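You operate a simulated robot arm through the tools that you are given. There is no shell and no other tool. Be economical: measure what you need, move in short steps, check, and stop when the job is done.

You are at the controls of a simulated two-armed robot. One attempt, no reset.

JOB
On the top of the linen counter, fold the green tea towel in half, so that its two short edges meet.

It is judged by the outcome, as a careful person would: the job done as asked, and still so three seconds after it is handed in. It fails if anything else is knocked over, pushed out of place, dropped, spilled or broken. Flat cloth is picked up by pressing the open fingertips on it (5 to 10 N) and closing them slowly along it; thin cloth reads only 2 to 8 mm in the jaws.

ROBOT AND FRAMES
Two 7-joint arms with two-finger parallel grippers on one trunk, on a base that drives. Base frame: it is fixed to the floor where the robot stands at the start and does not move with it; the origin is under the middle of the robot, x ahead of it, y to its left, z up. Readings come in m, degrees, newtons and seconds.
The left shoulder is at the start at [0.07, 0.163, 1.12], the right one opposite. Places, roughly: top of the linen counter [0.5, 0.1, 0.8]. Payload 3.43 kg a hand.
The TCP of each hand is the grasp point between the finger pads, 0.034 m short of the fingertips. In the tool frame z runs along the fingers and y along their closing line. Largest opening 0.128 m; finger width 0.024, thickness 0.012; the body of the gripper, 0.048 by 0.13 m, starts 0.096 m behind the TCP.
Orientation is that of the tool frame in the base frame, as a unit quaternion [x, y, z, w]. With the fingers straight down and closing along the base's y, the tool's x points along the base's -x, its y along +y and its z along -z.

CONTROLS
- The arms move only by the tool servo_tool. It takes "left_steps", "right_steps" or both (then of equal length, played together; a hand with none holds still); each is a list of rows, each a list of 7 numbers: the closure, from 0 (fully open) to 1 (shut), then the shift along the tool's x, y, z in units of 100 mm (1.0 is 100 mm), then the turn, a rotation vector about the tool's x, y, z in units of 180 degrees (1.0 is 180 degrees). In form: [[gripper, x, y, z, rx, ry, rz], ...]. A call has 1 to 20 rows; each row is the pose to reach, as a shift and turn from the pose commanded when the call began, along the tool's axes at that moment. A call with a number of a shift or a turn outside -1 to 1 is refused whole. A row lasts 0.2 s, in which the tool goes at most 0.05 m and 8.6 degrees; a call with a longer step from one row to the next is refused whole, and so is a gripper value outside its range. A pose out of reach is approached as far as the arm can. The call stops where the force on the tool passes 40 N (or 10 N more than at its start, if that is more) or the arm is blocked; 0.2 s more then pass. Each finger travels about 0.153 m/s and halts on what it meets, pressing with about 39 N; the grip force reading is that of the motor and also rises with nothing between the fingers. The clock runs only during rows and for 0.2 s after the last one: add rows that repeat a pose to give the fingers time. The reply holds the time, the measured pose of the TCP, the force on the tool along the base axes, the opening and the grip force, in the units named above and with some noise, with the torque about the TCP (base axes, N m) and any sound that the robot's microphone picked up, and new pictures: "pictures" is both (left out), scene, wrist or none (wrist: the cameras of the hands that moved).
- Cameras (640 x 400 px; columns grow to the right, rows downward): "scene" is now at [0.1263, -0.0355, 1.3349]; the picture's right is [-0.42, -0.91, 0.00], its down [-0.63, 0.30, -0.72] and it looks along [0.65, -0.30, -0.70] (base axes); focal length 277 px, centre (320, 200). "left" rides on the left gripper at [0.076, 0.011, -0.16] in its tool frame; the picture's right is [-0.15, 0.99, 0.00], its down [-0.88, -0.13, -0.46] and it looks along [-0.45, -0.07, 0.89] (tool axes); focal length 234 px, centre (320, 200). "right" rides on the right gripper at [0.076, -0.011, -0.16] in its tool frame; the picture's right is [0.15, 0.99, 0.00], its down [-0.88, 0.13, -0.46] and it looks along [-0.45, 0.07, 0.89] (tool axes); focal length 234 px, centre (320, 200). There is no depth. A picture from a camera that has moved, and an enlarged one, comes with that camera's place and axes in the base frame and with its lens.
- slide_trunk(by): slides the trunk up (or, below 0, down) by that many m; the arms and the scene camera ride with it, the base frame stays. It gives what a move gives, with no picture.
- drive_base(legs): drives the robot by 1 to 6 legs, each [ahead, left, turn to the left] in m, m and degrees, along the robot's own axes; the way and the turn of a leg run together, so that a leg with both is an arc; at most 1.5 m and 180 degrees a leg. The arms and the cameras ride along, it lands a little off, and it stops where it bumps. It gives what a move gives, and a new picture of the scene camera.
- aim_head(pan, tilt): turns the head with the scene camera to pan (to the left, within 86 degrees either way) and tilt (down, from -29 to 69), counted from straight ahead of the robot. It gives what a move gives, and a new picture of the scene camera.
- enlarge(camera, box): a new picture of the part [left, top, right, bottom] of that camera's present view, enlarged. No time passes.
- hand_in(): hands the job in; it is judged then, once.

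Go step by step. Nothing tells you exact positions but the pictures and the camera data: compare them with the known pose of the tool, close in by small moves and look again before you grip or let go. The budget is 120 turns and 260 pictures, counting those below and the enlarged ones. Unless the task says otherwise, let go and move clear before handing in.

The tools are called after "Call:" as a command line: name --argument value ..., lists and objects as JSON in quotes. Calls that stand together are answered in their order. servo_tool: Moves the arms, as the interface text tells. Its arguments: {"type":"object","properties":{"left_steps":{"type":"array","items":{"type":"array","items":{"type":"number"}}},"right_steps":{"type":"array","items":{"type":"array","items":{"type":"number"}}},"pictures":{"type":"string","enum":["both","scene","wrist","none"]}},"required":[]} The other tools are called the same way: slide_trunk (by) slides the trunk up or down; drive_base (legs) drives the base; aim_head (pan, tilt) turns the head that bears the scene camera; enlarge (camera, box) takes an enlarged picture of a part of a camera's view; hand_in () hands the job in.

At the start:

```text
time_s: 0.0
left_ee_pos: [0.713, 0.1221, 0.931]
left_orientation: [0.0, 1.0, 0.0, 0.0]
left_force: [0.4, 0.1, 0.3]
left_moment: [0.02, -0.02, 0.0]
left_width: 0.128
left_grasp_force: 0.2
right_ee_pos: [0.5047, -0.4857, 1.0086]
right_orientation: [0.0, 1.0, 0.001, 0.0]
right_force: [-0.4, -0.4, 1.0]
right_moment: [0.0, 0.01, -0.01]
right_width: 0.128
right_grasp_force: 0.1
trunk travel left (down, up): [-0.6, 0.34]
robot x, y, heading: [0.0018, -0.0015, -0.1]
head pan, tilt: [-25.1, 44.2]
```

scene: 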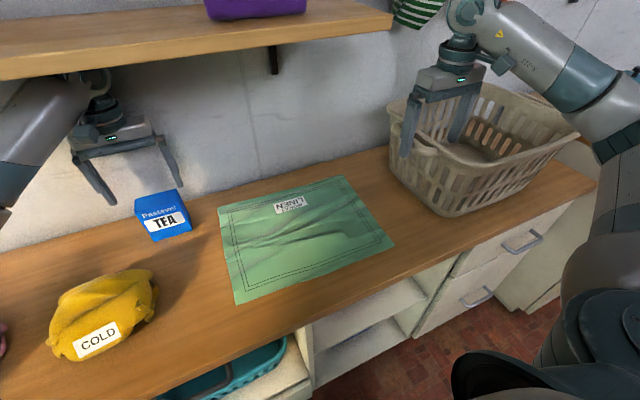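
right: 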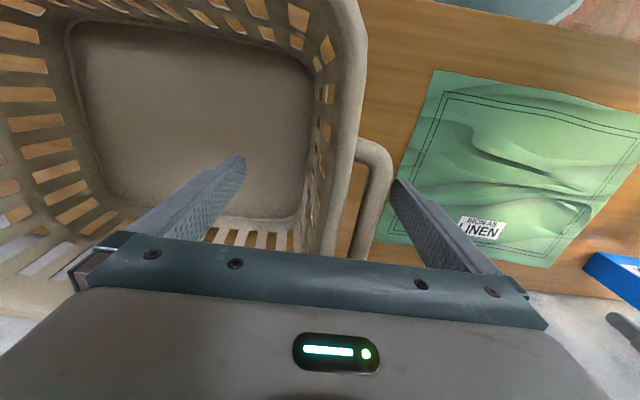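
left: 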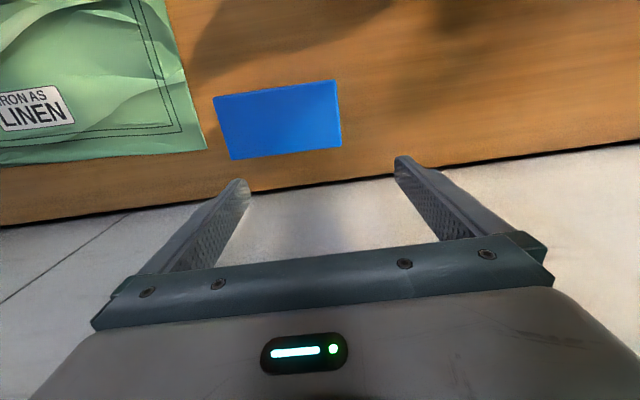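

The green towel lies at about x 0.43–0.75, y −0.39–0.01, so its short edges are on the left (y≈0) and right (y≈−0.385). I plan to carry the left edge onto the right one with both hands. First I'll clear the hands upward and back so I can reposition the base.

Call:
servo_tool --left_steps '[[0, 0.33, 0, -0.1, 0, 0, 0], [0, 0.66, 0, -0.2, 0, 0, 0], [0, 1, 0, -0.3, 0, 0, 0]]' --right_steps '[[0, 0, 0, -0.33, 0, 0, 0], [0, 0, 0, -0.66, 0, 0, 0], [0, 0, 0, -1, 0, 0, 0]]' --pictures "none"

Call:
aim_head --pan 0 --tilt 40

```text
time_s: 0.8
left_ee_pos: [0.6246, 0.1264, 0.9434]
left_orientation: [-0.002, 1.0, 0.002, -0.016]
left_force: [-0.3, -0.4, 0.1]
left_moment: [0.01, -0.02, 0.03]
left_width: 0.128
left_grasp_force: 0.1
right_ee_pos: [0.5216, -0.4855, 1.1037]
right_orientation: [0.001, 1.0, -0.002, -0.007]
right_force: [0.2, -0.5, -0.3]
right_moment: [-0.03, -0.01, 0.0]
right_width: 0.1279
right_grasp_force: 0.1
trunk travel left (down, up): [-0.6, 0.34]
robot x, y, heading: [0.0029, 0.0008, -0.1]
head pan, tilt: [-25.1, 44.2]
```

```text
time_s: 1.7
left_ee_pos: [0.6236, 0.1259, 0.9436]
left_orientation: [-0.002, 1.0, 0.003, -0.016]
left_force: [0.8, -0.5, -0.3]
left_moment: [-0.01, 0.01, 0.04]
left_width: 0.1281
left_grasp_force: 0.1
right_ee_pos: [0.5211, -0.4834, 1.1048]
right_orientation: [0.0, 1.0, -0.001, -0.007]
right_force: [0.5, -0.3, -0.1]
right_moment: [0.0, -0.02, -0.01]
right_width: 0.1282
right_grasp_force: 0.0
trunk travel left (down, up): [-0.6, 0.34]
robot x, y, heading: [-0.0039, 0.0005, -0.3]
head pan, tilt: [0.0, 40.0]
camera scene: at [0.1551, 0.001, 1.3387], right [0.0, -1.0, 0.0], down [-0.65, 0.0, -0.76], along [0.76, 0.0, -0.65], focal length 277 px, centre (320, 200)
```

scene: 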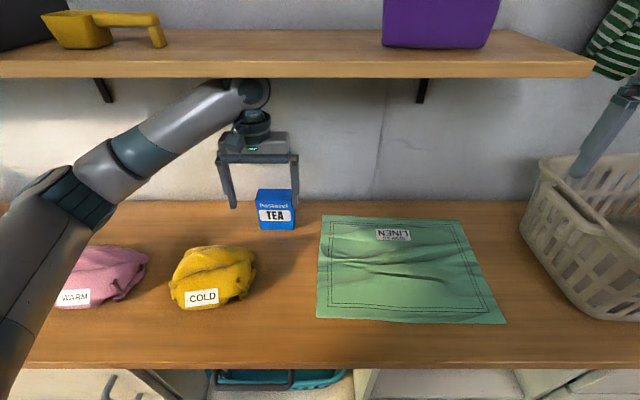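

The left elbow swings well out to the left, so both hands can work side by side without turning the base. The towel corners are about (0.756, 0), (0.44, 0), (0.73, −0.40) and (0.426, −0.386). I'll shift the base right so both hands can reach throughout the fold.

Call:
drive_base --legs '[[0, -0.17, 0]]'

```text
time_s: 3.1
left_ee_pos: [0.6171, -0.032, 0.9443]
left_orientation: [-0.004, 1.0, 0.0, -0.015]
left_force: [0.5, -0.2, -0.6]
left_moment: [0.01, -0.04, 0.0]
left_width: 0.1281
left_grasp_force: 0.1
right_ee_pos: [0.5171, -0.6424, 1.1119]
right_orientation: [-0.003, 1.0, -0.005, -0.004]
right_force: [0.1, 0.5, -0.1]
right_moment: [0.01, -0.03, 0.02]
right_width: 0.1278
right_grasp_force: 0.0
trunk travel left (down, up): [-0.6, 0.34]
robot x, y, heading: [0.0012, -0.1719, 0.2]
head pan, tilt: [0.0, 40.0]
camera scene: at [0.148, -0.157, 1.3395], right [0.0, -1.0, 0.01], down [-0.65, -0.01, -0.76], along [0.76, 0.0, -0.65], focal length 277 px, centre (320, 200)
```

scene: 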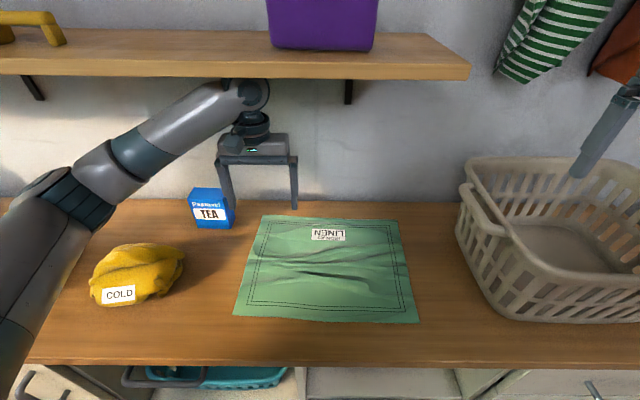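

The base is now at y −0.17. I'll lower the left hand towards the far-left corner and bring the right hand over in 100 mm stages.

Call:
servo_tool --left_steps '[[0, -0.33, 0, 0.1, 0, 0, 0], [0.3, -0.66, 0, 0.2, 0, 0, 0], [0.6, -0.96, 0, 0.3, 0, 0, 0]]' --right_steps '[[0, 0, 0.33, 0, 0, 0, 0], [0, 0, 0.66, 0, 0, 0, 0], [0, 0, 1, 0, 0, 0, 0]]' --pictures "none"

Call:
servo_tool --left_steps '[[0.6, 0, 0, 0.16, 0, 0, 0], [0.6, 0, 0, 0.33, 0, 0, 0], [0.6, 0, 0, 0.5, 0, 0, 0]]' --right_steps '[[0, 0, 0.33, 0, 0, 0, 0], [0, 0, 0.66, 0, 0, 0, 0], [0, 0, 1, 0, 0, 0, 0]]'

```text
time_s: 4.0
left_ee_pos: [0.7084, -0.041, 0.9188]
left_orientation: [-0.004, 1.0, 0.004, -0.009]
left_force: [0.2, 0.2, -0.1]
left_moment: [0.01, -0.01, -0.01]
left_width: 0.0512
left_grasp_force: 0.1
right_ee_pos: [0.5068, -0.5525, 1.1142]
right_orientation: [-0.001, 1.0, 0.0, 0.001]
right_force: [0.3, -0.1, -0.3]
right_moment: [0.01, 0.01, -0.03]
right_width: 0.1282
right_grasp_force: 0.1
trunk travel left (down, up): [-0.6, 0.34]
robot x, y, heading: [-0.0004, -0.1686, 0.2]
head pan, tilt: [0.0, 40.0]
```

```text
time_s: 4.8
left_ee_pos: [0.7061, -0.0372, 0.8693]
left_orientation: [-0.005, 1.0, 0.004, -0.011]
left_force: [-0.6, 0.4, -0.1]
left_moment: [-0.02, 0.0, 0.02]
left_width: 0.051
left_grasp_force: 0.1
right_ee_pos: [0.5072, -0.4514, 1.1117]
right_orientation: [-0.002, 1.0, 0.0, 0.001]
right_force: [-0.2, 0.6, 0.1]
right_moment: [-0.05, 0.01, -0.02]
right_width: 0.128
right_grasp_force: 0.1
trunk travel left (down, up): [-0.6, 0.34]
robot x, y, heading: [0.0031, -0.1729, 0.2]
head pan, tilt: [0.0, 40.0]
camera scene: at [0.1383, -0.1691, 1.341], right [0.0, -1.0, 0.0], down [-0.64, 0.0, -0.77], along [0.77, 0.0, -0.64], focal length 277 px, centre (320, 200)
camera right: at [0.4334, -0.4632, 1.2707], right [-0.15, 0.99, 0.0], down [0.88, 0.13, 0.46], along [0.45, 0.07, -0.89], focal length 234 px, centre (320, 200)
camera left: at [0.6336, -0.0289, 1.0291], right [0.14, 0.99, 0.0], down [0.89, -0.13, 0.44], along [0.43, -0.06, -0.9], focal length 234 px, centre (320, 200)
```

scene: 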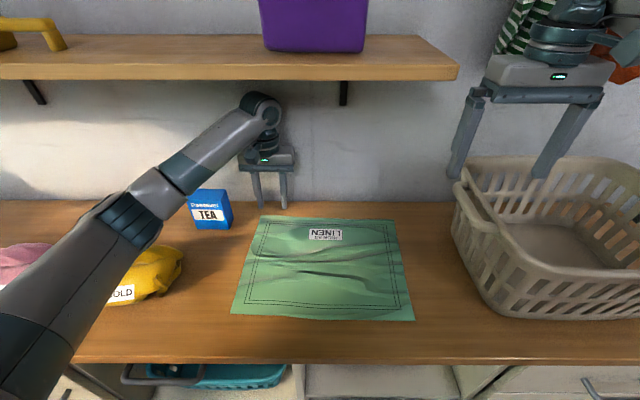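
right: 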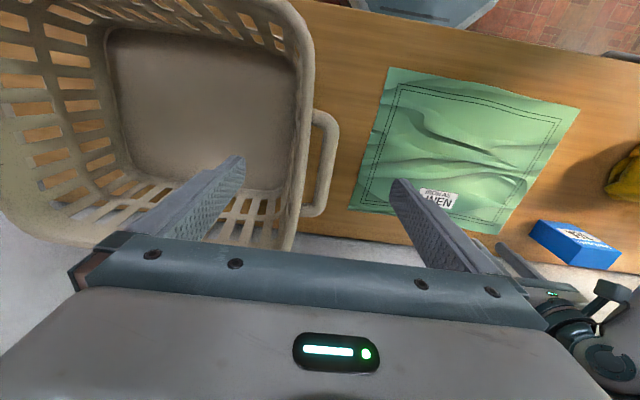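
left: 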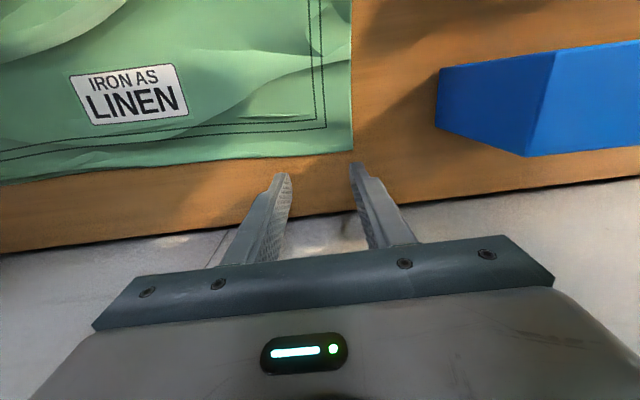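

The left wrist camera puts the far-left corner near (0.70, −0.003), so I'll pull the left hand back 35 mm. The right hand continues over.

Call:
servo_tool --left_steps '[[0.6, 0.12, 0, 0, 0, 0, 0], [0.6, 0.24, 0, 0, 0, 0, 0], [0.6, 0.36, 0, 0.1, 0, 0, 0]]' --right_steps '[[0, 0.2, 0.33, 0, 0, 0, 0], [0.3, 0.4, 0.66, 0, 0, 0, 0], [0.6, 0.6, 1, 0, 0, 0, 0]]' --pictures "none"

Call:
servo_tool --right_steps '[[0.6, 0, 0.33, 0.2, 0, 0, 0], [0.6, 0, 0.66, 0.4, 0, 0, 0], [0.6, 0, 1, 0.6, 0, 0, 0]]' --pictures "none"

Call:
servo_tool --right_steps '[[0.6, 0, 0.33, 0.2, 0, 0, 0], [0.6, 0, 0.66, 0.4, 0, 0, 0], [0.6, 0, 1, 0.6, 0, 0, 0]]'

```text
time_s: 5.5
left_ee_pos: [0.6688, -0.039, 0.86]
left_orientation: [-0.003, 1.0, 0.004, -0.011]
left_force: [0.4, -0.1, -0.5]
left_moment: [-0.07, 0.01, -0.02]
left_width: 0.0513
left_grasp_force: 0.0
right_ee_pos: [0.4477, -0.3535, 1.1121]
right_orientation: [-0.002, 1.0, -0.001, 0.0]
right_force: [0.3, 0.3, 0.6]
right_moment: [-0.02, -0.02, 0.04]
right_width: 0.0513
right_grasp_force: 0.2
trunk travel left (down, up): [-0.6, 0.34]
robot x, y, heading: [0.0006, -0.1687, 0.3]
head pan, tilt: [0.0, 40.0]
```

```text
time_s: 6.3
left_ee_pos: [0.6682, -0.0397, 0.8588]
left_orientation: [-0.004, 1.0, 0.002, -0.01]
left_force: [0.7, 0.3, -0.4]
left_moment: [-0.02, -0.02, 0.0]
left_width: 0.0512
left_grasp_force: 0.0
right_ee_pos: [0.4483, -0.253, 1.0525]
right_orientation: [-0.002, 1.0, -0.001, 0.0]
right_force: [-0.5, 0.3, 0.4]
right_moment: [-0.04, -0.01, -0.01]
right_width: 0.0512
right_grasp_force: 0.1
trunk travel left (down, up): [-0.6, 0.34]
robot x, y, heading: [0.0014, -0.1715, 0.3]
head pan, tilt: [0.0, 40.0]
```

```text
time_s: 7.2
left_ee_pos: [0.6685, -0.039, 0.8599]
left_orientation: [-0.005, 1.0, 0.004, -0.01]
left_force: [0.5, 0.5, 0.1]
left_moment: [-0.03, 0.03, -0.01]
left_width: 0.0515
left_grasp_force: 0.1
right_ee_pos: [0.4466, -0.1507, 0.9919]
right_orientation: [-0.003, 1.0, 0.0, 0.0]
right_force: [-0.1, 0.6, -0.1]
right_moment: [-0.01, 0.0, -0.05]
right_width: 0.0512
right_grasp_force: 0.0
trunk travel left (down, up): [-0.6, 0.34]
robot x, y, heading: [0.0027, -0.1689, -0.0]
head pan, tilt: [0.0, 40.0]
camera scene: at [0.1377, -0.169, 1.341], right [0.0, -1.0, 0.0], down [-0.64, 0.0, -0.77], along [0.77, 0.0, -0.64], focal length 277 px, centre (320, 200)
camera right: at [0.3709, -0.1644, 1.1507], right [-0.15, 0.99, 0.0], down [0.88, 0.13, 0.46], along [0.45, 0.07, -0.89], focal length 234 px, centre (320, 200)
```

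scene: 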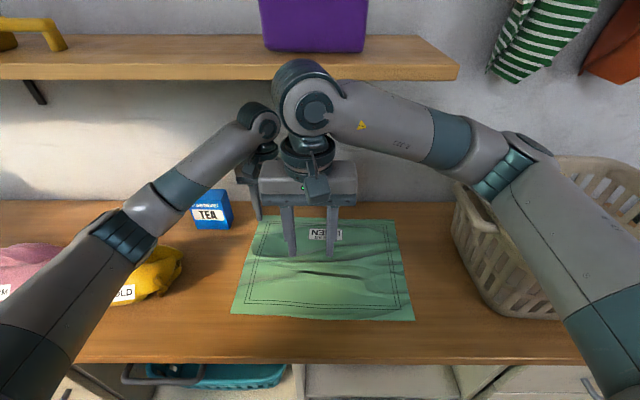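
right: 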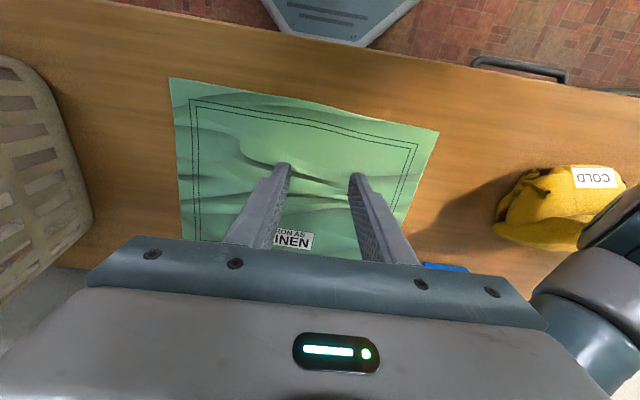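

The near-left corner looks to be at about (0.41, 0.025). I'll move the right hand over it and lower.

Call:
servo_tool --right_steps '[[0.6, 0, 0.33, 0.1, 0, 0, 0], [0.6, 0, 0.66, 0.2, 0, 0, 0], [0.6, 0, 1, 0.4, 0, 0, 0]]' --pictures "none"

Call:
servo_tool --right_steps '[[0.6, 0, 0.22, 0.3, 0, 0, 0], [0.6, 0, 0.45, 0.6, 0, 0, 0], [0.6, 0, 0.45, 0.9, 0, 0, 0]]' --pictures "both"

Call:
enlarge --camera "left" --box '[160, 0, 480, 200]'

```text
time_s: 8.0
left_ee_pos: [0.6679, -0.0399, 0.8592]
left_orientation: [-0.004, 1.0, 0.003, -0.011]
left_force: [-1.4, 1.1, 0.2]
left_moment: [-0.01, 0.0, 0.0]
left_width: 0.0513
left_grasp_force: 0.0
right_ee_pos: [0.4462, -0.0528, 0.9525]
right_orientation: [-0.002, 1.0, -0.001, 0.0]
right_force: [0.0, -0.4, -0.6]
right_moment: [-0.02, -0.02, 0.0]
right_width: 0.0511
right_grasp_force: 0.1
trunk travel left (down, up): [-0.6, 0.34]
robot x, y, heading: [0.0007, -0.1733, 0.0]
head pan, tilt: [0.0, 40.0]
```

```text
time_s: 8.8
left_ee_pos: [0.6675, -0.0409, 0.8594]
left_orientation: [-0.004, 1.0, 0.005, -0.01]
left_force: [1.1, -0.4, 0.7]
left_moment: [-0.02, 0.0, 0.02]
left_width: 0.0513
left_grasp_force: 0.2
right_ee_pos: [0.4448, -0.01, 0.8617]
right_orientation: [-0.002, 1.0, 0.001, -0.001]
right_force: [0.2, 0.2, 0.5]
right_moment: [0.01, 0.03, 0.03]
right_width: 0.0512
right_grasp_force: 0.0
trunk travel left (down, up): [-0.6, 0.34]
robot x, y, heading: [-0.0002, -0.1701, 0.4]
head pan, tilt: [0.0, 40.0]
camera scene: at [0.138, -0.1712, 1.341], right [0.0, -1.0, 0.0], down [-0.64, 0.0, -0.77], along [0.77, 0.0, -0.64], focal length 277 px, centre (320, 200)
camera right: at [0.3697, -0.0224, 1.0211], right [-0.15, 0.99, 0.0], down [0.88, 0.13, 0.46], along [0.45, 0.07, -0.89], focal length 234 px, centre (320, 200)
```

scene: 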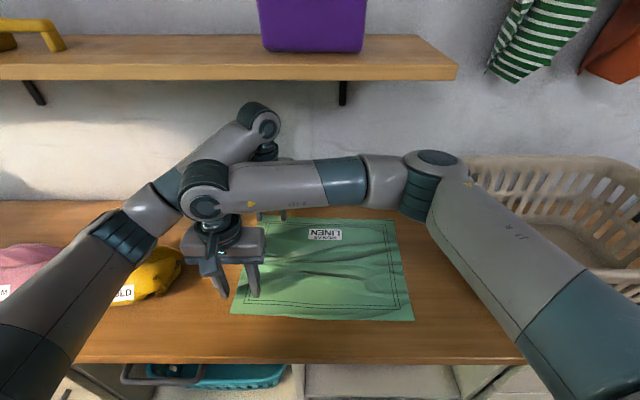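
right: 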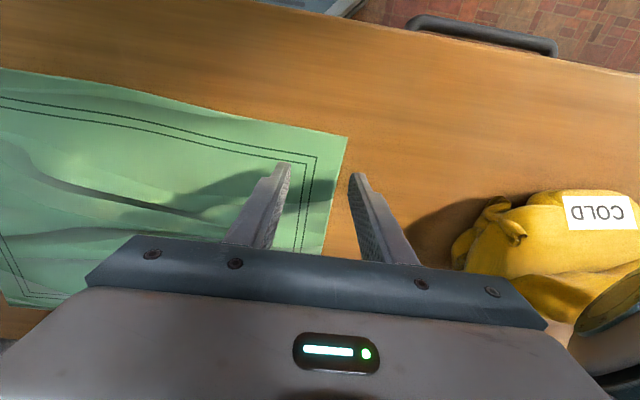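

```text
2.00 times, centred on (320, 100) of left
camera zoom: at [0.5962, -0.0318, 1.0197], right [0.14, 0.99, 0.01], down [0.89, -0.13, 0.44], along [0.43, -0.06, -0.9], focal length 468 px, centre (320, 400)
```

zoom: 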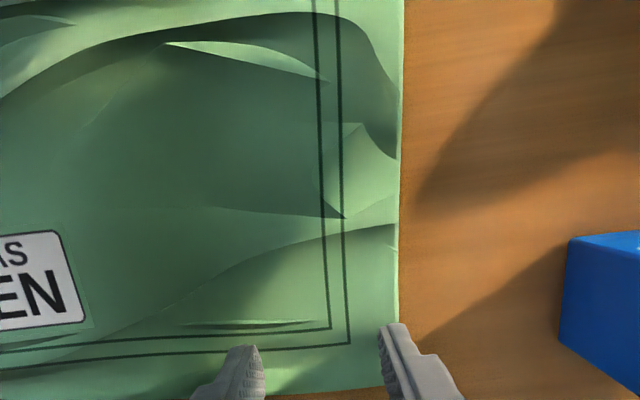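

Both hands sit over the left edge: the left one is in place, and the right needs about 18 mm inward. I'll do that and descend to just above the cloth.

Call:
servo_tool --left_steps '[[0.6, 0, 0, 0.1, 0, 0, 0], [0.6, 0, 0, 0.2, 0, 0, 0], [0.6, 0, 0, 0.35, 0, 0, 0], [0.6, 0, 0, 0.35, 0, 0, 0]]' --right_steps '[[0.6, 0, -0.09, 0.1, 0, 0, 0], [0.6, 0, -0.18, 0.2, 0, 0, 0], [0.6, 0, -0.18, 0.35, 0, 0, 0], [0.6, 0, -0.18, 0.35, 0, 0, 0]]' --pictures "wrist"

```text
time_s: 9.3
left_ee_pos: [0.6691, -0.0402, 0.8549]
left_orientation: [-0.005, 1.0, 0.0, 0.001]
left_force: [-4.0, 1.0, 19.6]
left_moment: [0.06, 0.1, 0.0]
left_width: 0.0511
left_grasp_force: 0.0
right_ee_pos: [0.4436, -0.021, 0.8552]
right_orientation: [-0.004, 1.0, 0.007, 0.005]
right_force: [-5.6, -0.1, 30.2]
right_moment: [-0.99, 0.34, -0.14]
right_width: 0.0517
right_grasp_force: 0.3
trunk travel left (down, up): [-0.6, 0.34]
robot x, y, heading: [-0.0056, -0.1716, 0.3]
head pan, tilt: [0.0, 40.0]
stopped in row 2 (left hand): the force on the tool passed its limit (the readings are from after the stop); the commanded pose is now the measured one
camera right: at [0.3668, -0.036, 1.0139], right [-0.15, 0.99, 0.01], down [0.87, 0.13, 0.47], along [0.46, 0.08, -0.88], focal length 234 px, centre (320, 200)
camera left: at [0.5933, -0.0299, 1.0139], right [0.14, 0.99, 0.0], down [0.88, -0.12, 0.46], along [0.45, -0.06, -0.89], focal length 234 px, centre (320, 200)
```

right: 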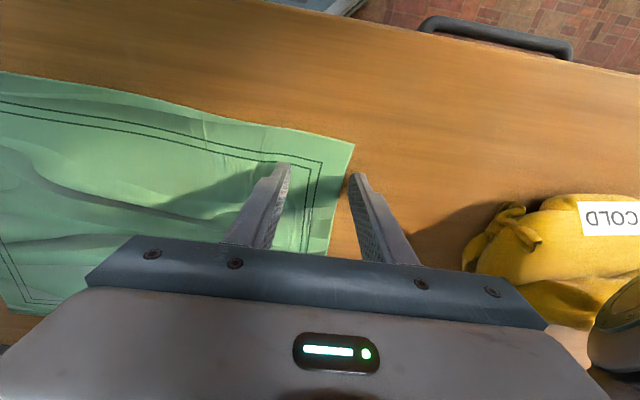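
left: 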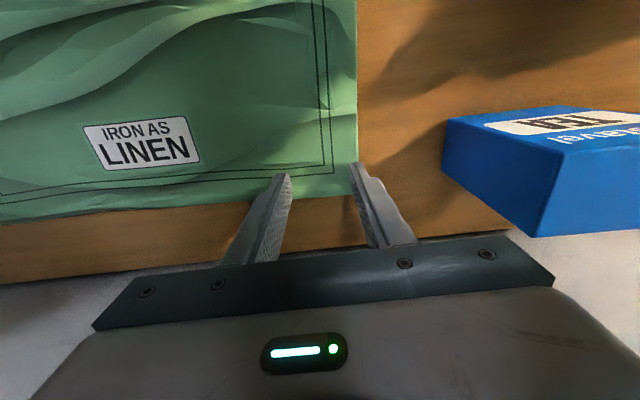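

Contact shows the cloth surface at z≈0.82. The right outer finger is still off the edge, so I'll lift slightly, shift both inward and come down again gently.

Call:
servo_tool --left_steps '[[0.6, 0, 0, -0.15, 0, 0, 0], [0.6, 0, -0.06, -0.15, 0, 0, 0], [0.6, 0, -0.06, -0.15, 0, 0, 0], [0.6, 0, -0.06, -0.1, 0, 0, 0], [0.6, 0, -0.06, -0.05, 0, 0, 0], [0.6, 0, -0.06, -0.02, 0, 0, 0], [0.6, 0, -0.06, -0.02, 0, 0, 0]]' --right_steps '[[0.6, 0, 0, -0.15, 0, 0, 0], [0.6, 0, -0.23, -0.15, 0, 0, 0], [0.6, 0, -0.23, -0.15, 0, 0, 0], [0.6, 0, -0.23, -0.1, 0, 0, 0], [0.6, 0, -0.23, -0.05, 0, 0, 0], [0.6, 0, -0.23, -0.02, 0, 0, 0], [0.6, 0, -0.23, -0.02, 0, 0, 0]]' --pictures "wrist"

```text
time_s: 10.9
left_ee_pos: [0.6708, -0.0456, 0.8548]
left_orientation: [-0.005, 1.0, 0.001, 0.0]
left_force: [5.2, 1.1, 21.4]
left_moment: [0.11, -0.27, -0.02]
left_width: 0.0511
left_grasp_force: 0.0
right_ee_pos: [0.4469, -0.0455, 0.8553]
right_orientation: [-0.003, 1.0, 0.006, 0.005]
right_force: [6.3, -0.5, 24.2]
right_moment: [-0.81, -0.05, 0.2]
right_width: 0.0517
right_grasp_force: 0.1
trunk travel left (down, up): [-0.6, 0.34]
robot x, y, heading: [0.0016, -0.1716, 0.3]
head pan, tilt: [0.0, 40.0]
camera right: at [0.3691, -0.0598, 1.0139], right [-0.15, 0.99, 0.01], down [0.87, 0.13, 0.47], along [0.46, 0.08, -0.88], focal length 234 px, centre (320, 200)
camera left: at [0.5949, -0.0355, 1.014], right [0.14, 0.99, 0.0], down [0.88, -0.12, 0.46], along [0.45, -0.06, -0.89], focal length 234 px, centre (320, 200)
```

right: 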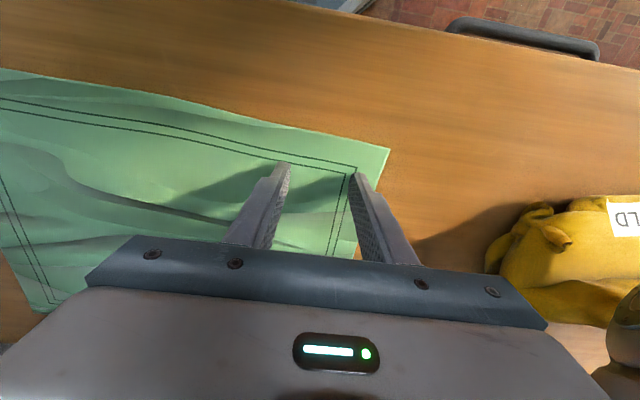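
left: 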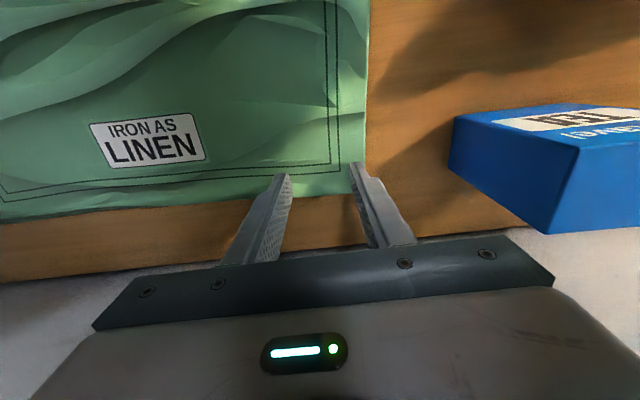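

Both fingers of each hand are now on the cloth, but the force (21–24 N) is too high. I'll ease it by 2 mm.

Call:
servo_tool --left_steps '[[0.6, 0, 0, -0.015, 0, 0, 0], [0.6, 0, 0, -0.015, 0, 0, 0]]' --right_steps '[[0.6, 0, 0, -0.015, 0, 0, 0], [0.6, 0, 0, -0.015, 0, 0, 0]]' --pictures "none"

```text
time_s: 11.5
left_ee_pos: [0.6703, -0.0453, 0.8549]
left_orientation: [-0.005, 1.0, 0.001, -0.001]
left_force: [6.3, 0.0, 23.2]
left_moment: [-0.13, -0.35, 0.03]
left_width: 0.0508
left_grasp_force: 0.1
right_ee_pos: [0.446, -0.0459, 0.8555]
right_orientation: [-0.003, 1.0, 0.005, 0.006]
right_force: [6.1, -0.3, 24.3]
right_moment: [-0.84, -0.07, 0.18]
right_width: 0.0517
right_grasp_force: 0.8
trunk travel left (down, up): [-0.6, 0.34]
robot x, y, heading: [-0.0008, -0.1724, 0.0]
head pan, tilt: [0.0, 40.0]
```

Call:
servo_tool --left_steps '[[0.6, 0, 0, -0.04, 0, 0, 0], [0.6, 0, 0, -0.04, 0, 0, 0]]' --right_steps '[[0.6, 0, 0, -0.04, 0, 0, 0], [0.6, 0, 0, -0.04, 0, 0, 0]]' --pictures "none"

```text
time_s: 12.1
left_ee_pos: [0.6702, -0.045, 0.8549]
left_orientation: [-0.005, 1.0, 0.001, -0.004]
left_force: [-0.3, -0.9, 4.6]
left_moment: [-0.07, -0.01, -0.03]
left_width: 0.0514
left_grasp_force: 0.2
right_ee_pos: [0.4447, -0.0448, 0.8559]
right_orientation: [-0.004, 1.0, 0.004, 0.004]
right_force: [-0.2, 0.6, -0.2]
right_moment: [0.01, -0.01, 0.0]
right_width: 0.051
right_grasp_force: 0.0
trunk travel left (down, up): [-0.6, 0.34]
robot x, y, heading: [-0.0, -0.1716, 0.2]
head pan, tilt: [0.0, 40.0]
```

Call:
servo_tool --left_steps '[[0.6, 0, 0, 0.01, 0, 0, 0], [0.6, 0, 0, 0.01, 0, 0, 0]]' --right_steps '[[0.6, 0, 0, 0.015, 0, 0, 0], [0.6, 0, 0, 0.015, 0, 0, 0]]' --pictures "none"

```text
time_s: 12.7
left_ee_pos: [0.6717, -0.0444, 0.8558]
left_orientation: [-0.005, 1.0, 0.001, -0.003]
left_force: [-1.4, -0.3, 2.9]
left_moment: [-0.03, 0.0, 0.01]
left_width: 0.0515
left_grasp_force: 0.1
right_ee_pos: [0.447, -0.0444, 0.8547]
right_orientation: [-0.003, 1.0, 0.005, 0.004]
right_force: [0.1, 0.3, 0.4]
right_moment: [0.02, 0.01, -0.01]
right_width: 0.0513
right_grasp_force: 0.0
trunk travel left (down, up): [-0.6, 0.34]
robot x, y, heading: [-0.0017, -0.1744, 0.4]
head pan, tilt: [0.0, 40.0]
```

Call:
servo_tool --left_steps '[[0.6, 0, 0, 0.015, 0, 0, 0], [0.6, 0, 0, 0.015, 0, 0, 0]]' --right_steps '[[0.6, 0, 0, 0.018, 0, 0, 0], [0.6, 0, 0, 0.018, 0, 0, 0]]' --pictures "none"

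```text
time_s: 13.3
left_ee_pos: [0.6714, -0.0442, 0.8551]
left_orientation: [-0.006, 1.0, 0.001, -0.003]
left_force: [0.2, 0.0, 3.0]
left_moment: [0.05, -0.05, 0.0]
left_width: 0.0513
left_grasp_force: 0.1
right_ee_pos: [0.4464, -0.0456, 0.8558]
right_orientation: [-0.003, 1.0, 0.006, 0.004]
right_force: [-0.6, 0.6, 9.0]
right_moment: [-0.26, 0.07, -0.03]
right_width: 0.0507
right_grasp_force: 0.0
trunk travel left (down, up): [-0.6, 0.34]
robot x, y, heading: [-0.0005, -0.1702, 0.2]
head pan, tilt: [0.0, 40.0]
```

Right is at 9 N. I'll press the left a little more and then close both slowly.

Call:
servo_tool --left_steps '[[0.6, 0, 0, 0.015, 0, 0, 0], [0.6, 0, 0, 0.015, 0, 0, 0], [0.64, 0, 0, 0.015, 0, 0, 0], [0.68, 0, 0, 0.015, 0, 0, 0], [0.72, 0, 0, 0.015, 0, 0, 0], [0.76, 0, 0, 0.015, 0, 0, 0], [0.8, 0, 0, 0.015, 0, 0, 0], [0.84, 0, 0, 0.015, 0, 0, 0], [0.88, 0, 0, 0.015, 0, 0, 0], [0.92, 0, 0, 0.015, 0, 0, 0], [0.96, 0, 0, 0.015, 0, 0, 0], [1, 0, 0, 0.015, 0, 0, 0], [1, 0, 0, 0.015, 0, 0, 0], [1, 0, 0, 0.015, 0, 0, 0]]' --right_steps '[[0.6, 0, 0, 0, 0, 0, 0], [0.6, 0, 0, 0, 0, 0, 0], [0.64, 0, 0, 0, 0, 0, 0], [0.68, 0, 0, 0, 0, 0, 0], [0.72, 0, 0, 0, 0, 0, 0], [0.76, 0, 0, 0, 0, 0, 0], [0.8, 0, 0, 0, 0, 0, 0], [0.84, 0, 0, 0, 0, 0, 0], [0.88, 0, 0, 0, 0, 0, 0], [0.92, 0, 0, 0, 0, 0, 0], [0.96, 0, 0, 0, 0, 0, 0], [1, 0, 0, 0, 0, 0, 0], [1, 0, 0, 0, 0, 0, 0], [1, 0, 0, 0, 0, 0, 0]]'

```text
time_s: 16.3
left_ee_pos: [0.6711, -0.0469, 0.8559]
left_orientation: [-0.005, 1.0, 0.001, -0.001]
left_force: [0.7, 0.5, 23.0]
left_moment: [0.03, -0.15, -0.03]
left_width: 0.0066
left_grasp_force: 38.9
right_ee_pos: [0.4457, -0.0448, 0.8559]
right_orientation: [-0.002, 1.0, 0.005, 0.004]
right_force: [-1.1, -0.2, 0.1]
right_moment: [0.0, 0.04, -0.01]
right_width: 0.0023
right_grasp_force: 36.4
trunk travel left (down, up): [-0.6, 0.34]
robot x, y, heading: [0.0048, -0.1701, 0.5]
head pan, tilt: [0.0, 40.0]
camera scene: at [0.1347, -0.1706, 1.3414], right [0.01, -1.0, 0.0], down [-0.64, 0.0, -0.77], along [0.77, 0.0, -0.64], focal length 277 px, centre (320, 200)
camera right: at [0.3689, -0.0595, 1.0142], right [-0.15, 0.99, 0.01], down [0.88, 0.13, 0.46], along [0.46, 0.08, -0.89], focal length 234 px, centre (320, 200)
camera left: at [0.5949, -0.0357, 1.0143], right [0.14, 0.99, 0.0], down [0.88, -0.12, 0.45], along [0.45, -0.06, -0.89], focal length 234 px, centre (320, 200)
```

scene: 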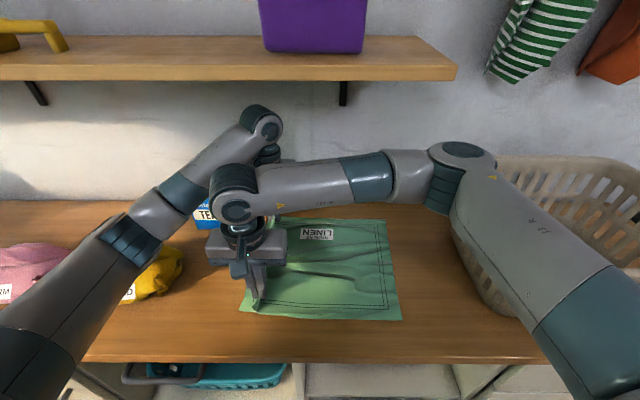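
right: 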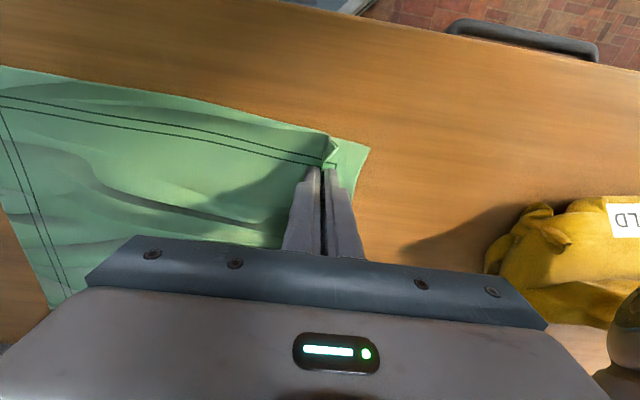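
left: 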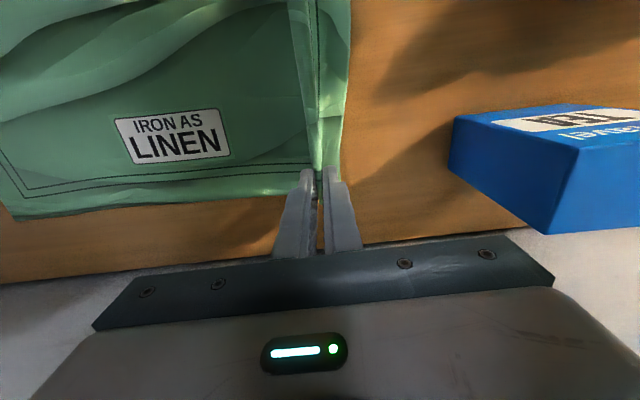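

Both hands have pinched the cloth (6.6 and 2.3 mm). I'll lift 40 mm to check both grips hold.

Call:
servo_tool --left_steps '[[1, 0, 0, -0.1, 0, 0, 0], [1, 0, 0, -0.2, 0, 0, 0], [1, 0, 0, -0.3, 0, 0, 0], [1, 0, 0, -0.4, 0, 0, 0], [1, 0, 0, -0.4, 0, 0, 0]]' --right_steps '[[1, 0, 0, -0.1, 0, 0, 0], [1, 0, 0, -0.2, 0, 0, 0], [1, 0, 0, -0.3, 0, 0, 0], [1, 0, 0, -0.4, 0, 0, 0], [1, 0, 0, -0.4, 0, 0, 0]]'

```text
time_s: 17.5
left_ee_pos: [0.6711, -0.0445, 0.8912]
left_orientation: [-0.005, 1.0, 0.001, -0.003]
left_force: [-0.4, -0.3, 0.1]
left_moment: [0.0, -0.02, -0.01]
left_width: 0.0061
left_grasp_force: 39.0
right_ee_pos: [0.4468, -0.0456, 0.8946]
right_orientation: [-0.002, 1.0, 0.005, 0.002]
right_force: [-0.1, 0.1, -0.4]
right_moment: [-0.01, 0.01, 0.05]
right_width: 0.0023
right_grasp_force: 36.7
trunk travel left (down, up): [-0.6, 0.34]
robot x, y, heading: [-0.0012, -0.1706, 0.6]
head pan, tilt: [0.0, 40.0]
camera scene: at [0.138, -0.1702, 1.341], right [0.01, -1.0, 0.0], down [-0.64, 0.0, -0.77], along [0.77, 0.0, -0.64], focal length 277 px, centre (320, 200)
camera right: at [0.3712, -0.0594, 1.0535], right [-0.15, 0.99, 0.01], down [0.88, 0.13, 0.46], along [0.46, 0.08, -0.89], focal length 234 px, centre (320, 200)
camera left: at [0.5965, -0.0354, 1.0505], right [0.14, 0.99, 0.0], down [0.88, -0.12, 0.45], along [0.45, -0.06, -0.89], focal length 234 px, centre (320, 200)
```

scene: 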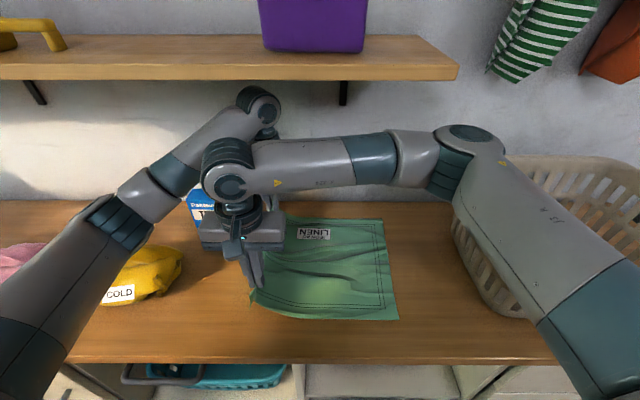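
right: 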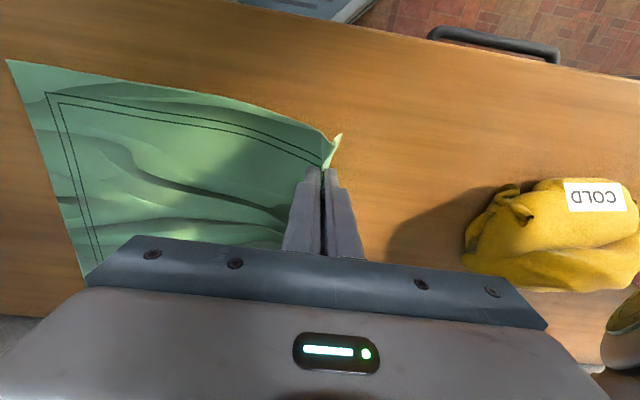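
left: 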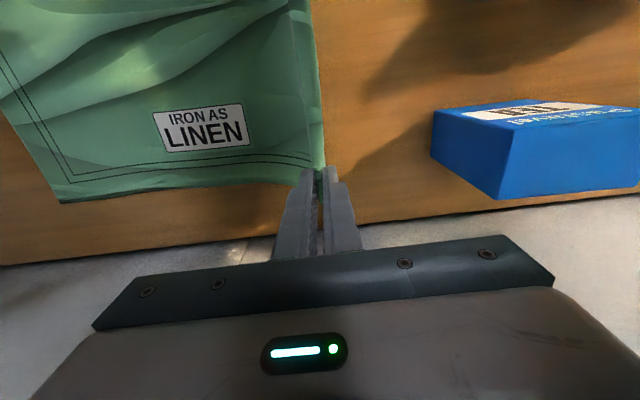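

Both corners are held. The right edge now lies at about y −0.33. The left wrist must stay below the shelf, so I'll keep TCP height ≤0.94 and carry the edge over in stages.

Call:
servo_tool --left_steps '[[1, 0, -0.1, -0.15, 0, 0, 0], [1, 0, -0.25, -0.3, 0, 0, 0], [1, 0, -0.4, -0.45, 0, 0, 0], [1, 0, -0.6, -0.45, 0, 0, 0], [1, 0, -0.8, -0.45, 0, 0, 0], [1, 0, -1, -0.45, 0, 0, 0]]' --right_steps '[[1, 0, -0.1, -0.15, 0, 0, 0], [1, 0, -0.25, -0.3, 0, 0, 0], [1, 0, -0.4, -0.45, 0, 0, 0], [1, 0, -0.6, -0.45, 0, 0, 0], [1, 0, -0.8, -0.45, 0, 0, 0], [1, 0, -1, -0.45, 0, 0, 0]]' --pictures "scene"

```text
time_s: 18.9
left_ee_pos: [0.6729, -0.1476, 0.9369]
left_orientation: [-0.006, 1.0, 0.002, -0.003]
left_force: [-0.9, -0.2, -0.5]
left_moment: [0.04, 0.0, 0.0]
left_width: 0.006
left_grasp_force: 38.6
right_ee_pos: [0.4478, -0.1478, 0.9398]
right_orientation: [-0.003, 1.0, 0.005, 0.003]
right_force: [0.0, -0.6, -1.5]
right_moment: [0.07, -0.03, 0.0]
right_width: 0.0024
right_grasp_force: 36.9
trunk travel left (down, up): [-0.6, 0.34]
robot x, y, heading: [0.0022, -0.1706, 0.2]
head pan, tilt: [0.0, 40.0]
camera scene: at [0.1376, -0.1721, 1.341], right [0.01, -1.0, 0.0], down [-0.64, 0.0, -0.77], along [0.77, 0.0, -0.64], focal length 277 px, centre (320, 200)
```

scene: 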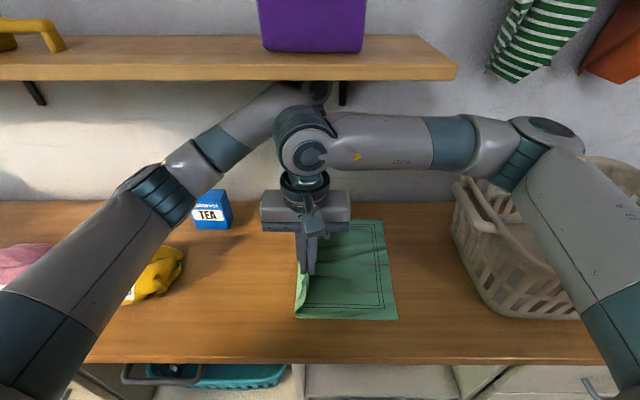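

The fold is forming nicely; continuing right.

Call:
servo_tool --left_steps '[[1, 0, -0.2, 0, 0, 0, 0], [1, 0, -0.4, 0, 0, 0, 0], [1, 0, -0.6, 0.05, 0, 0, 0], [1, 0, -0.8, 0.1, 0, 0, 0], [1, 0, -1, 0.2, 0, 0, 0]]' --right_steps '[[1, 0, -0.2, 0, 0, 0, 0], [1, 0, -0.4, 0, 0, 0, 0], [1, 0, -0.6, 0.05, 0, 0, 0], [1, 0, -0.8, 0.1, 0, 0, 0], [1, 0, -1, 0.2, 0, 0, 0]]' --pictures "both"

```text
time_s: 20.1
left_ee_pos: [0.6757, -0.2458, 0.9192]
left_orientation: [-0.005, 1.0, 0.001, -0.001]
left_force: [-1.8, -0.1, 0.3]
left_moment: [0.0, 0.04, -0.03]
left_width: 0.006
left_grasp_force: 39.1
right_ee_pos: [0.4466, -0.2456, 0.9163]
right_orientation: [-0.004, 1.0, 0.005, 0.003]
right_force: [2.3, 0.5, 0.9]
right_moment: [0.02, -0.06, 0.02]
right_width: 0.0021
right_grasp_force: 36.8
trunk travel left (down, up): [-0.6, 0.34]
robot x, y, heading: [0.0012, -0.1691, 0.2]
head pan, tilt: [0.0, 40.0]
camera scene: at [0.1377, -0.172, 1.341], right [0.01, -1.0, 0.0], down [-0.64, 0.0, -0.77], along [0.77, 0.0, -0.64], focal length 277 px, centre (320, 200)
camera right: at [0.3705, -0.2598, 1.0755], right [-0.15, 0.99, 0.01], down [0.88, 0.13, 0.46], along [0.46, 0.08, -0.89], focal length 234 px, centre (320, 200)
camera left: at [0.6008, -0.2364, 1.0774], right [0.14, 0.99, 0.0], down [0.88, -0.12, 0.45], along [0.45, -0.06, -0.89], focal length 234 px, centre (320, 200)
```

scene: 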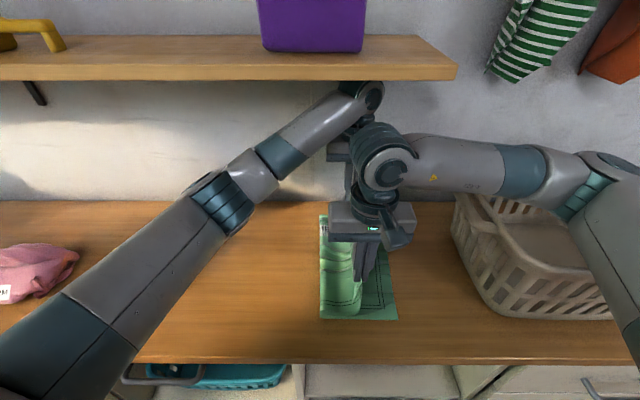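
right: 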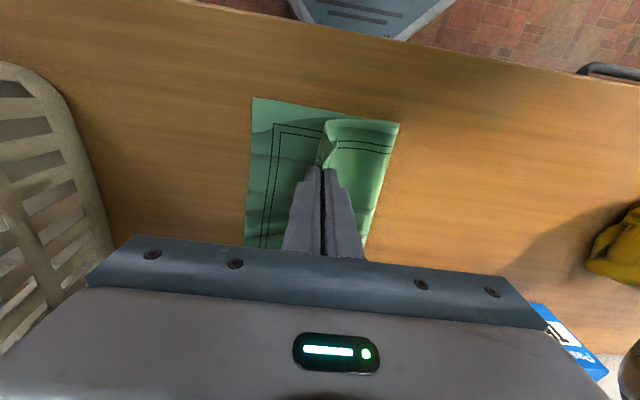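
left: 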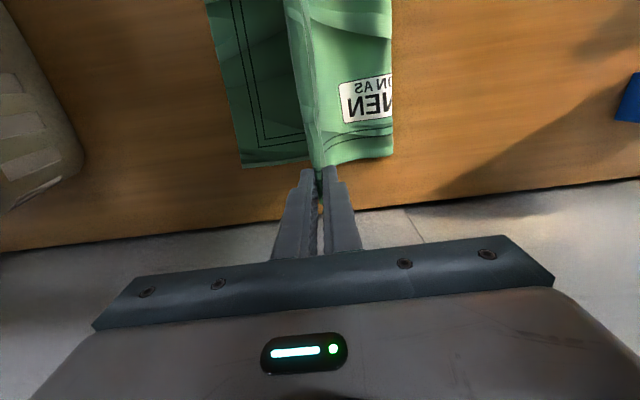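

The cloth is folding well; bottom edge at y≈−0.33, fold near −0.16. I'll look closely at how the gripped edge hangs.

Call:
enlarge --camera "left" --box '[200, 0, 440, 200]'

Call:
enlarge --camera "right" --box '[230, 80, 430, 260]'

```text
2.00 times, centred on (320, 100) of left
camera zoom: at [0.6008, -0.2364, 1.0774], right [0.14, 0.99, 0.0], down [0.88, -0.12, 0.45], along [0.45, -0.06, -0.89], focal length 468 px, centre (320, 400)
```

zoom: 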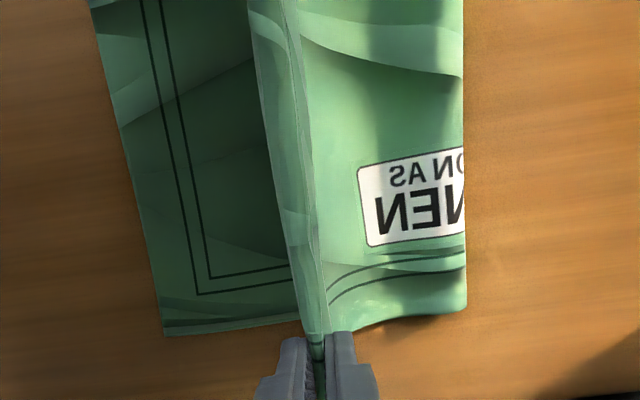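

```text
2.22 times, centred on (330, 170) of right
camera zoom: at [0.3705, -0.2598, 1.0755], right [-0.15, 0.99, 0.01], down [0.88, 0.13, 0.46], along [0.46, 0.08, -0.89], focal length 520 px, centre (298, 267)
```

zoom: 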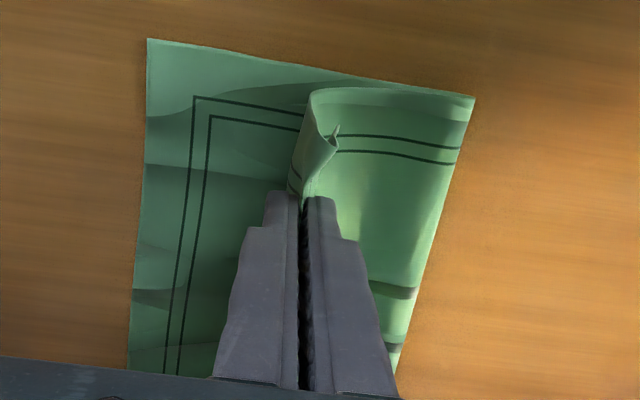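

The cloth goes over with a small turned-back flap at the pinch. I'll carry on to y≈−0.30 and lower close to the bottom layer.

Call:
servo_tool --left_steps '[[1, 0, -0.15, 0, 0, 0, 0], [1, 0, -0.3, 0, 0, 0, 0], [1, 0, -0.45, 0.1, 0, 0, 0], [1, 0, -0.55, 0.2, 0, 0, 0], [1, 0, -0.55, 0.3, 0, 0, 0], [1, 0, -0.55, 0.4, 0, 0, 0], [1, 0, -0.55, 0.4, 0, 0, 0]]' --right_steps '[[1, 0, -0.15, 0, 0, 0, 0], [1, 0, -0.3, 0, 0, 0, 0], [1, 0, -0.45, 0.1, 0, 0, 0], [1, 0, -0.55, 0.2, 0, 0, 0], [1, 0, -0.55, 0.3, 0, 0, 0], [1, 0, -0.55, 0.38, 0, 0, 0], [1, 0, -0.55, 0.38, 0, 0, 0]]' --pictures "both"

Call:
enlarge --camera "left" --box '[200, 0, 440, 200]'

Call:
enlarge --camera "right" --box '[230, 80, 430, 260]'

```text
time_s: 21.7
left_ee_pos: [0.6663, -0.3005, 0.8838]
left_orientation: [-0.005, 1.0, -0.001, 0.002]
left_force: [-0.3, 0.0, -0.3]
left_moment: [-0.01, 0.0, 0.04]
left_width: 0.0063
left_grasp_force: 39.0
right_ee_pos: [0.4429, -0.2991, 0.8887]
right_orientation: [-0.001, 1.0, 0.003, 0.012]
right_force: [0.2, 0.1, -0.6]
right_moment: [0.0, 0.0, -0.03]
right_width: 0.0022
right_grasp_force: 37.0
trunk travel left (down, up): [-0.6, 0.34]
robot x, y, heading: [0.0034, -0.1691, 0.1]
head pan, tilt: [0.0, 40.0]
camera scene: at [0.1256, -0.1673, 1.3436], right [0.0, -1.0, 0.0], down [-0.64, 0.0, -0.77], along [0.77, 0.0, -0.64], focal length 277 px, centre (320, 200)
camera right: at [0.3637, -0.3126, 1.0454], right [-0.15, 0.99, 0.0], down [0.87, 0.13, 0.48], along [0.47, 0.07, -0.88], focal length 234 px, centre (320, 200)
camera left: at [0.5897, -0.2895, 1.0429], right [0.14, 0.99, 0.0], down [0.88, -0.12, 0.46], along [0.45, -0.06, -0.89], focal length 234 px, centre (320, 200)
```

scene: 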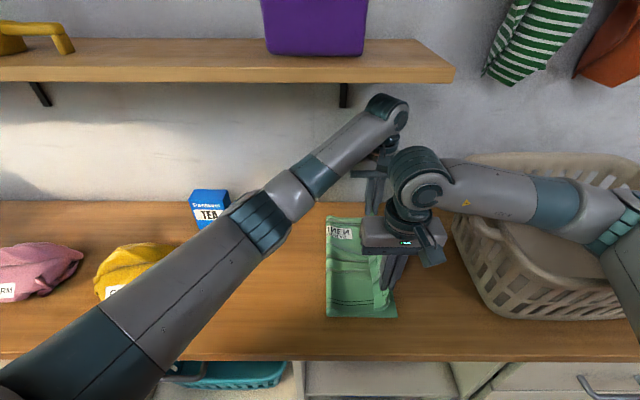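
right: 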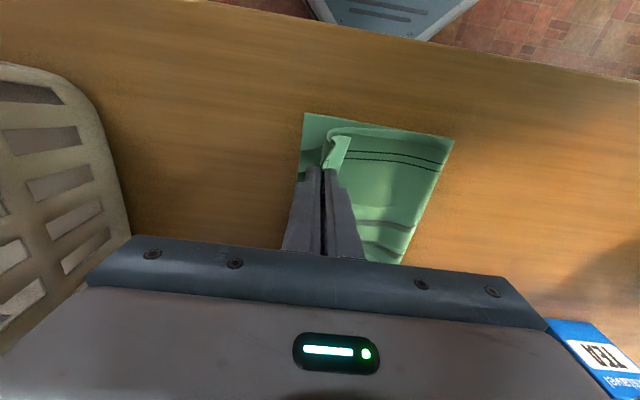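
left: 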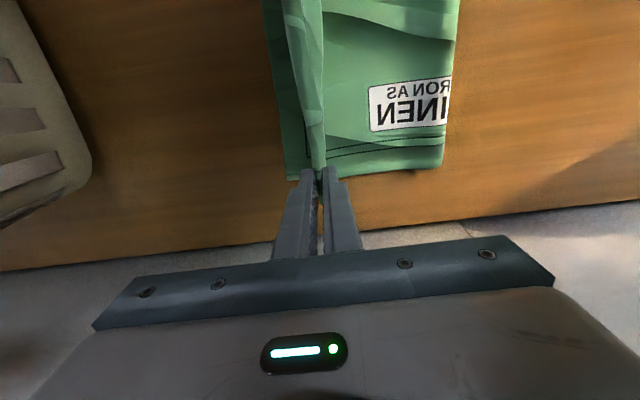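

```text
2.00 times, centred on (320, 100) of left
camera zoom: at [0.5897, -0.2895, 1.0429], right [0.14, 0.99, 0.0], down [0.88, -0.12, 0.46], along [0.45, -0.06, -0.89], focal length 468 px, centre (320, 400)
```

zoom: 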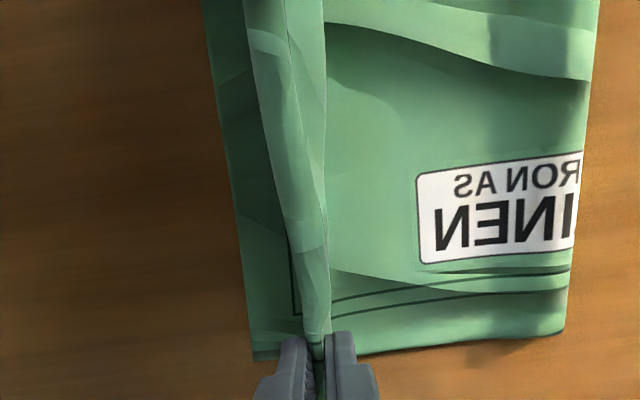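

```text
2.22 times, centred on (330, 170) of right
camera zoom: at [0.3637, -0.3126, 1.0454], right [-0.15, 0.99, 0.0], down [0.87, 0.13, 0.48], along [0.47, 0.07, -0.88], focal length 520 px, centre (298, 267)
```

zoom: 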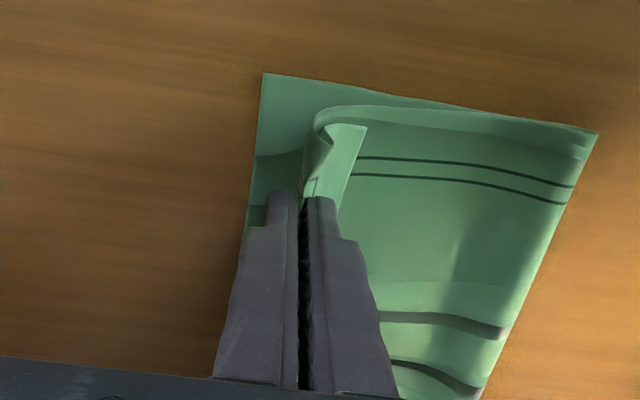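

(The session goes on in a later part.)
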